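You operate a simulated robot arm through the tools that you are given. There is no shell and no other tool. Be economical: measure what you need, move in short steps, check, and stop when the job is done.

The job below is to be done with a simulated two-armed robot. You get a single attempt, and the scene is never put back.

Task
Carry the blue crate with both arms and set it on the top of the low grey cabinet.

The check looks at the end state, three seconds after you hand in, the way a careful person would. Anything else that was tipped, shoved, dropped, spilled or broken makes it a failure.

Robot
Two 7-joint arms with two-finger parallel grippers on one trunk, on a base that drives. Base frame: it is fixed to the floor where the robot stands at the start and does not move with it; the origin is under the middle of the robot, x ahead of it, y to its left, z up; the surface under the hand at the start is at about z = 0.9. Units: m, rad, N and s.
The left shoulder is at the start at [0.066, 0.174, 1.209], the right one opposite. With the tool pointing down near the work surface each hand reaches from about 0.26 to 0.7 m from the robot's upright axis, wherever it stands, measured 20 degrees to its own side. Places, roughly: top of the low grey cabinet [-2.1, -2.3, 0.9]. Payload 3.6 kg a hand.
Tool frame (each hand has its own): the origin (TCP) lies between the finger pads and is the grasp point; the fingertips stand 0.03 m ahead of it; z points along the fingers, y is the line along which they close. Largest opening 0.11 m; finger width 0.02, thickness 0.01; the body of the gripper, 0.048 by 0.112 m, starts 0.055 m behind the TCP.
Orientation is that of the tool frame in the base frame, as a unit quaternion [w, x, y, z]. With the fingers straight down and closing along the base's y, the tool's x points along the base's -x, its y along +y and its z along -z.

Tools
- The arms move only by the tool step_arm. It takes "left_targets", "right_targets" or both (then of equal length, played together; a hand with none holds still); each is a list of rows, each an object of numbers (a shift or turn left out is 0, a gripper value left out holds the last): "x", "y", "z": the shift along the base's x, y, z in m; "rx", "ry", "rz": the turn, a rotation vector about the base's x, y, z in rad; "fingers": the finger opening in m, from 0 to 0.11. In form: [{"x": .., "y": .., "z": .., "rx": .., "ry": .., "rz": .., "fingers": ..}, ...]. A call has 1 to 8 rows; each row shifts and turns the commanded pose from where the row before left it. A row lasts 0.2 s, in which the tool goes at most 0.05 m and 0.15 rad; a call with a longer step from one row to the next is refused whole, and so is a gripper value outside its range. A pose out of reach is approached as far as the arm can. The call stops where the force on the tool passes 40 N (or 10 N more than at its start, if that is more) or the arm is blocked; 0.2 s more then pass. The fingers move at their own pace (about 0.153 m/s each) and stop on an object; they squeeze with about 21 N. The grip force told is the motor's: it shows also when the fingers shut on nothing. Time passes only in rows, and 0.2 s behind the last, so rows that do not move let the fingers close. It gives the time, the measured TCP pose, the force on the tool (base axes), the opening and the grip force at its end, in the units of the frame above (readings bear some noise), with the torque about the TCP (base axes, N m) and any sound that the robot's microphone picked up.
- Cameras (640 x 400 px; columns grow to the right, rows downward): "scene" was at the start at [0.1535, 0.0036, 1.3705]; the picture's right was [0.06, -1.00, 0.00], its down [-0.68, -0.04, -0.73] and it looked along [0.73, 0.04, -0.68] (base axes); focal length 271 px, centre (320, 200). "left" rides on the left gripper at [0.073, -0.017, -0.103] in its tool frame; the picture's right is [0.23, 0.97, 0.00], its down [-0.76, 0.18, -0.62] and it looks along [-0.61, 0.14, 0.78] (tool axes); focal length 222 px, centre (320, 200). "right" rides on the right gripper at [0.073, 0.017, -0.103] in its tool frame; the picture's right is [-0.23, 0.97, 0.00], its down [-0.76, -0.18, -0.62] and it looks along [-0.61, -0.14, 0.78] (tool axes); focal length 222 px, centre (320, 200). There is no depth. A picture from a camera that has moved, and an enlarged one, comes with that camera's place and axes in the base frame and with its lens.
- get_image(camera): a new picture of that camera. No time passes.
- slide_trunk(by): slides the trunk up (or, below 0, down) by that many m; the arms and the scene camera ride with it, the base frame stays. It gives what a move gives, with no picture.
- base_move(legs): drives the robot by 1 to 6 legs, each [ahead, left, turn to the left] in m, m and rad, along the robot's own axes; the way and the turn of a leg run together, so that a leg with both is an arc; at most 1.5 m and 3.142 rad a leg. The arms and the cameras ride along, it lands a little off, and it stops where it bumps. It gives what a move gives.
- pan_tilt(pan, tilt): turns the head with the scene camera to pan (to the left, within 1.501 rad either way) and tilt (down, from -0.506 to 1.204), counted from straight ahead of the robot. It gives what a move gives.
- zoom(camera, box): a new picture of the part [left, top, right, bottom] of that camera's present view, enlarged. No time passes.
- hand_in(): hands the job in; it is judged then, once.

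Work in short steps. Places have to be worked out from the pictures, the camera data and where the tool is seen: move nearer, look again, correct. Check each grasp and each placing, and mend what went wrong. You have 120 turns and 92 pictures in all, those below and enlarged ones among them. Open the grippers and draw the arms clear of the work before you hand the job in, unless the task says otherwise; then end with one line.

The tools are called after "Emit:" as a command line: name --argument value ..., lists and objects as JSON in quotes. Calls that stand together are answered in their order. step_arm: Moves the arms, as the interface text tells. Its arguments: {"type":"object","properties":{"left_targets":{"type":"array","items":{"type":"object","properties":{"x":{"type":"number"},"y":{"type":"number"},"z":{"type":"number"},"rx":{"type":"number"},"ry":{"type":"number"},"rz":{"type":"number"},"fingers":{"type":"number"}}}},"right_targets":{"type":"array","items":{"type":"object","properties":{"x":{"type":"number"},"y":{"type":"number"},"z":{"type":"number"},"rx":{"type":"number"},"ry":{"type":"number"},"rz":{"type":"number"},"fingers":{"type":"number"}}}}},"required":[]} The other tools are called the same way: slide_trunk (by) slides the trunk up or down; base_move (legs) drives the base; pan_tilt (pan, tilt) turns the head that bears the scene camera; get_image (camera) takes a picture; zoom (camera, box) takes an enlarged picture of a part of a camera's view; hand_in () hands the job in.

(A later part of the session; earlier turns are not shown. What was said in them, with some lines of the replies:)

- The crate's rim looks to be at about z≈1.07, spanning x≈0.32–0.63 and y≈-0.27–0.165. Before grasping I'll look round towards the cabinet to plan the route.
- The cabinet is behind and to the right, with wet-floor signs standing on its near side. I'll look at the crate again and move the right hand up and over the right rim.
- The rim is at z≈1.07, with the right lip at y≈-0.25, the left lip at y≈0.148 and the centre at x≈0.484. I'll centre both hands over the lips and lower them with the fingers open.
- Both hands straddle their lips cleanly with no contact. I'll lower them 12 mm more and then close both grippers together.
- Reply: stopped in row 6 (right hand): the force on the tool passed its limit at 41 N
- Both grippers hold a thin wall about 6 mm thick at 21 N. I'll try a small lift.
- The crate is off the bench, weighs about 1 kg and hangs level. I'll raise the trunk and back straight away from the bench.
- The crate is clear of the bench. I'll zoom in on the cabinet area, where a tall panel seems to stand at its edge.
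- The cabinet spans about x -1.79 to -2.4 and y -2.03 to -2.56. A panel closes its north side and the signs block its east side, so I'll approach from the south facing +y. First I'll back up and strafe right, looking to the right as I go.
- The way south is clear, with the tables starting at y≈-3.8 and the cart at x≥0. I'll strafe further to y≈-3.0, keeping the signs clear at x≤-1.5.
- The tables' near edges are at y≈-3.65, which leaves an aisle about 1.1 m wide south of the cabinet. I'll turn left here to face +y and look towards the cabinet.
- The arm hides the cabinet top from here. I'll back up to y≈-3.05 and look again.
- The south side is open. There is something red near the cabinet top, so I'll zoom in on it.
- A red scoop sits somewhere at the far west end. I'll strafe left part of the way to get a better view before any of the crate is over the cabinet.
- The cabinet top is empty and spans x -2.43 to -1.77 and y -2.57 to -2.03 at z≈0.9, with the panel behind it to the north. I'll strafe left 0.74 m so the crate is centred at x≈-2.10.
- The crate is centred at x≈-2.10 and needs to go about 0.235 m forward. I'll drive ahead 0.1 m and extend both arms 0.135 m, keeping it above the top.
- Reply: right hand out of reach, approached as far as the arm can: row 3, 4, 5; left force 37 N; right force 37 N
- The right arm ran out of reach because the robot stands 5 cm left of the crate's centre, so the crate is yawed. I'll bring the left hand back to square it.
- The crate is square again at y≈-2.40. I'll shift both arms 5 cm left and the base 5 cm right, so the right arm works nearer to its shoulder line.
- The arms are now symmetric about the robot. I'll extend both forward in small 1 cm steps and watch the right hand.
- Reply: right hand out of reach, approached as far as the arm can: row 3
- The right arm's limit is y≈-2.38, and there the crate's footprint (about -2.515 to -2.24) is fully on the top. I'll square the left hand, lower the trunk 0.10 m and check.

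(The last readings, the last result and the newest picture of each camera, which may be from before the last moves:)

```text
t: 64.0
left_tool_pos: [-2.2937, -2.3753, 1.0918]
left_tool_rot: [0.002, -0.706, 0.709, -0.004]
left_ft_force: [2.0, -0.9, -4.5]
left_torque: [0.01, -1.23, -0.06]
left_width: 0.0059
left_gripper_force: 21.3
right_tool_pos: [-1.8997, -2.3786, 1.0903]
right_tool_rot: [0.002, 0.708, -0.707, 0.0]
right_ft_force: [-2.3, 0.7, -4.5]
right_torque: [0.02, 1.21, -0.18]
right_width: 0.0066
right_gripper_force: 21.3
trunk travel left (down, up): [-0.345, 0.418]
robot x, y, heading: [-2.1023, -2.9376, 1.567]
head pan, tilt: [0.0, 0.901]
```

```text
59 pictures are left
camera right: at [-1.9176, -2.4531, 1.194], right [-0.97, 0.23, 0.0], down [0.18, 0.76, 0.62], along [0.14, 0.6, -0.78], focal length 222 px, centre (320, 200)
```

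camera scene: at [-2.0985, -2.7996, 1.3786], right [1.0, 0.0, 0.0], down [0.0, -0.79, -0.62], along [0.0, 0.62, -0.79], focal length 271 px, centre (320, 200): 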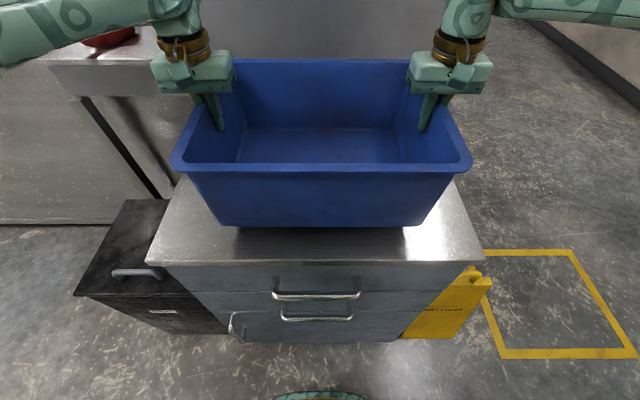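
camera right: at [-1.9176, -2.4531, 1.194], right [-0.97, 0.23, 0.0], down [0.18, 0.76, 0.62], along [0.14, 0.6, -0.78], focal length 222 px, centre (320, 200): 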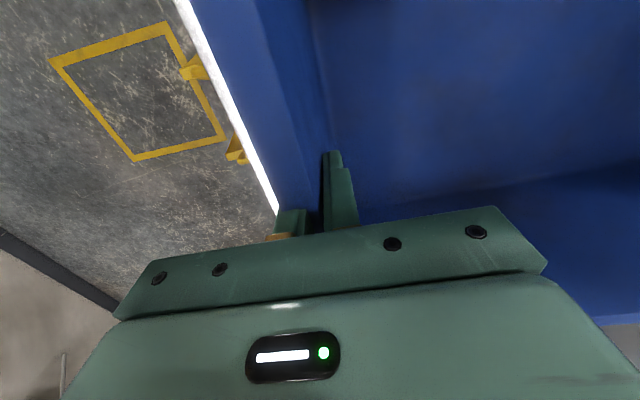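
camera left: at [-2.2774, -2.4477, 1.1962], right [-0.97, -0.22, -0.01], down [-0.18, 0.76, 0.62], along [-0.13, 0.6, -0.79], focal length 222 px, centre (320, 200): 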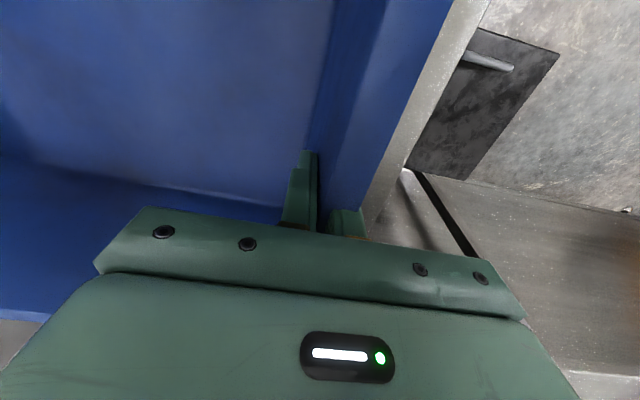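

The base's front shows at the picture's bottom at y≈-2.73, and the drawer handles are at about -2.62. I can drive 6 cm ahead to centre the crate better, and its bottom is still about 5 cm above the top.

Emit:
base_move --legs '[[0.06, 0, 0]]'

Emit:
slide_trunk --by -0.035

Emit:
get_image --camera "scene"

```text
t: 64.9
left_tool_pos: [-2.2925, -2.3193, 1.094]
left_tool_rot: [0.003, -0.707, 0.707, -0.005]
left_ft_force: [1.7, -0.7, -4.8]
left_torque: [-0.23, -1.23, -0.11]
left_width: 0.0063
left_gripper_force: 21.5
right_tool_pos: [-1.8993, -2.3228, 1.0922]
right_tool_rot: [0.001, 0.708, -0.707, -0.001]
right_ft_force: [-1.2, 1.4, -4.7]
right_torque: [0.28, 1.24, -0.22]
right_width: 0.0067
right_gripper_force: 20.3
trunk travel left (down, up): [-0.345, 0.418]
robot x, y, heading: [-2.0995, -2.881, 1.564]
head pan, tilt: [0.0, 0.901]
```

```text
t: 65.7
left_tool_pos: [-2.2937, -2.319, 1.0586]
left_tool_rot: [0.003, -0.706, 0.708, -0.004]
left_ft_force: [-2.2, 0.0, -4.4]
left_torque: [0.05, -1.22, -0.06]
left_width: 0.0061
left_gripper_force: 21.3
right_tool_pos: [-1.8992, -2.3215, 1.0577]
right_tool_rot: [0.002, 0.708, -0.707, -0.001]
right_ft_force: [1.5, 1.4, -4.3]
right_torque: [0.02, 1.22, -0.19]
right_width: 0.0064
right_gripper_force: 21.1
trunk travel left (down, up): [-0.31, 0.453]
robot x, y, heading: [-2.0975, -2.8768, 1.571]
head pan, tilt: [0.0, 0.901]
```

```text
58 pictures are left
camera scene: at [-2.0983, -2.729, 1.3434], right [1.0, 0.0, 0.0], down [0.0, -0.78, -0.62], along [0.0, 0.62, -0.78], focal length 271 px, centre (320, 200)
```

scene: 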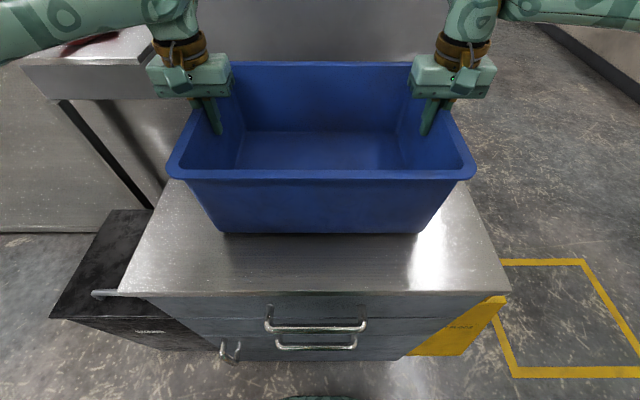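

The crate is well inside the top and still hangs with about 4.5 N on each hand. I'll lower it with the arms in 4 mm steps until the load comes off.

Emit:
step_arm --right_targets '[{"z": -0.004}, {"z": -0.004}, {"z": -0.004}, {}]' --left_targets '[{"z": -0.004}, {"z": -0.004}, {"z": -0.004}, {}]'

```text
t: 66.7
left_tool_pos: [-2.2935, -2.318, 1.045]
left_tool_rot: [0.003, -0.706, 0.709, -0.005]
left_ft_force: [1.5, -1.0, -4.6]
left_torque: [0.0, -1.26, -0.05]
left_width: 0.0061
left_gripper_force: 21.1
right_tool_pos: [-1.8995, -2.3208, 1.0446]
right_tool_rot: [-0.003, -0.707, 0.707, 0.0]
right_ft_force: [-1.1, 0.2, -4.2]
right_torque: [0.04, 1.2, -0.21]
right_width: 0.0064
right_gripper_force: 20.7
trunk travel left (down, up): [-0.31, 0.453]
robot x, y, heading: [-2.0951, -2.8773, 1.567]
head pan, tilt: [0.0, 0.901]
```

The load is unchanged, so the crate is still hanging. I'll keep lowering in finer steps.

Emit:
step_arm --right_targets '[{"z": -0.003}, {"z": -0.002}, {}]' --left_targets '[{"z": -0.003}, {"z": -0.002}, {}]'

```text
t: 67.5
left_tool_pos: [-2.2932, -2.3187, 1.0425]
left_tool_rot: [0.004, -0.707, 0.708, -0.003]
left_ft_force: [0.1, 7.1, 15.6]
left_torque: [0.04, -1.24, -0.06]
left_width: 0.0061
left_gripper_force: 20.6
right_tool_pos: [-1.9014, -2.3215, 1.0421]
right_tool_rot: [0.0, 0.707, -0.707, -0.003]
right_ft_force: [-1.1, 5.6, 15.9]
right_torque: [0.09, 1.23, -0.42]
right_width: 0.0066
right_gripper_force: 21.0
trunk travel left (down, up): [-0.31, 0.453]
robot x, y, heading: [-2.1004, -2.878, 1.567]
head pan, tilt: [0.0, 0.901]
```

The force has turned upward (about +16 N), so the crate is resting on the top. I'll ease up 2 mm, open both hands and lift them off.

Emit:
step_arm --right_targets '[{"z": 0.002}, {"fingers": 0.08}, {}, {}, {}]' --left_targets '[{"z": 0.002}, {"fingers": 0.08}, {}, {}, {}]'

Emit:
get_image --camera "left"

Emit:
get_image --camera "right"

```text
t: 68.7
left_tool_pos: [-2.2938, -2.3181, 1.0413]
left_tool_rot: [0.002, -0.706, 0.708, -0.005]
left_ft_force: [-0.1, -0.1, 0.7]
left_torque: [0.01, 0.01, 0.03]
left_width: 0.0801
left_gripper_force: 0.1
right_tool_pos: [-1.9006, -2.3213, 1.0407]
right_tool_rot: [0.002, 0.708, -0.706, -0.001]
right_ft_force: [0.4, 0.0, -0.4]
right_torque: [0.03, -0.01, -0.02]
right_width: 0.0799
right_gripper_force: 0.0
trunk travel left (down, up): [-0.31, 0.453]
robot x, y, heading: [-2.0983, -2.8786, 1.569]
head pan, tilt: [0.0, 0.901]
```

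```text
57 pictures are left
camera left: at [-2.2774, -2.3894, 1.1465], right [-0.97, -0.22, -0.01], down [-0.18, 0.76, 0.62], along [-0.13, 0.61, -0.79], focal length 222 px, centre (320, 200)
```

left: 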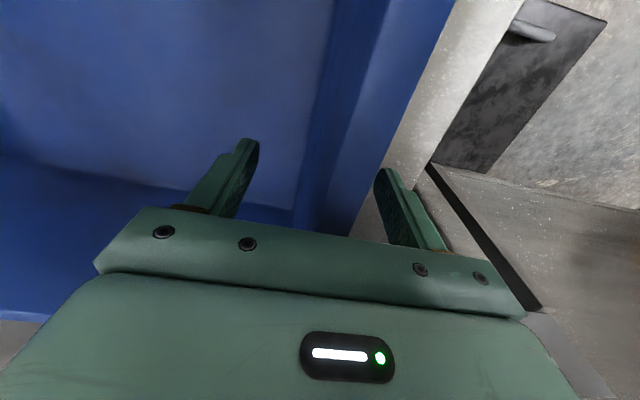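

```text
56 pictures are left
camera right: at [-1.9175, -2.3947, 1.1446], right [-0.97, 0.23, 0.0], down [0.18, 0.76, 0.62], along [0.14, 0.61, -0.78], focal length 222 px, centre (320, 200)
```

right: 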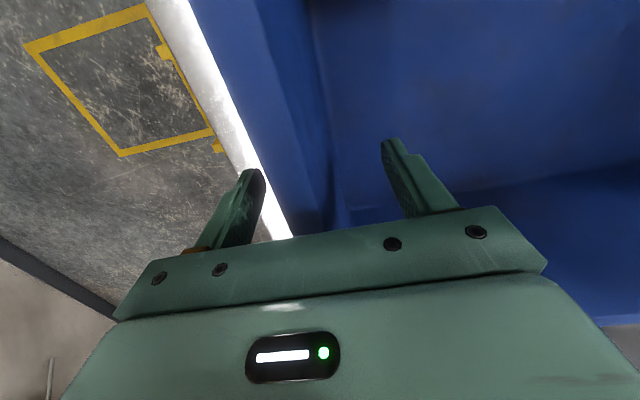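

Both hands are open and clear of the walls. I'll raise the trunk straight up 0.2 m and back the robot away.

Emit:
slide_trunk --by 0.2

Emit:
base_move --legs '[[-0.25, 0, 0]]'

Emit:
get_image --camera "scene"

```text
t: 70.9
left_tool_pos: [-2.2934, -2.3183, 1.2414]
left_tool_rot: [0.002, -0.707, 0.707, -0.004]
left_ft_force: [0.9, -0.6, 0.2]
left_torque: [-0.02, -0.03, 0.01]
left_width: 0.0796
left_gripper_force: 0.0
right_tool_pos: [-1.8992, -2.3221, 1.2412]
right_tool_rot: [0.002, 0.708, -0.706, 0.001]
right_ft_force: [0.6, -0.1, 0.2]
right_torque: [0.02, 0.01, -0.03]
right_width: 0.0802
right_gripper_force: 0.1
trunk travel left (down, up): [-0.51, 0.253]
robot x, y, heading: [-2.1023, -2.8803, 1.561]
head pan, tilt: [0.0, 0.901]
```

```text
t: 72.7
left_tool_pos: [-2.2934, -2.5703, 1.2413]
left_tool_rot: [0.002, -0.706, 0.708, -0.004]
left_ft_force: [0.7, -0.4, 0.4]
left_torque: [0.0, 0.01, -0.01]
left_width: 0.08
left_gripper_force: 0.0
right_tool_pos: [-1.9019, -2.5741, 1.2409]
right_tool_rot: [-0.001, -0.707, 0.708, 0.0]
right_ft_force: [-0.3, -1.0, -1.2]
right_torque: [0.05, -0.04, 0.01]
right_width: 0.08
right_gripper_force: 0.0
trunk travel left (down, up): [-0.51, 0.253]
robot x, y, heading: [-2.097, -3.1323, 1.564]
head pan, tilt: [0.0, 0.901]
```

```text
55 pictures are left
camera scene: at [-2.0993, -3.0324, 1.5452], right [1.0, 0.0, 0.0], down [0.0, -0.78, -0.62], along [0.0, 0.62, -0.78], focal length 271 px, centre (320, 200)
```

scene: 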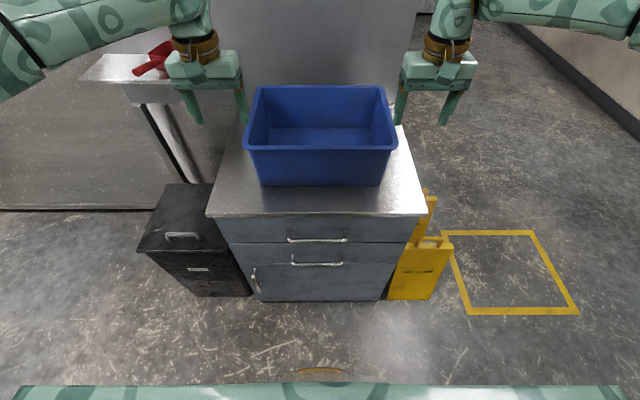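

The crate sits centred on the cabinet top, and the signs, bin and scoop are undisturbed. Both arms are clear, so I'm handing in.

Emit:
hand_in

```text
The job is handed in.
```

The blue crate is standing level and near the middle of the low grey cabinet's top. Both grippers are open and drawn clear, nothing else looked disturbed in the last picture, and the job is handed in.
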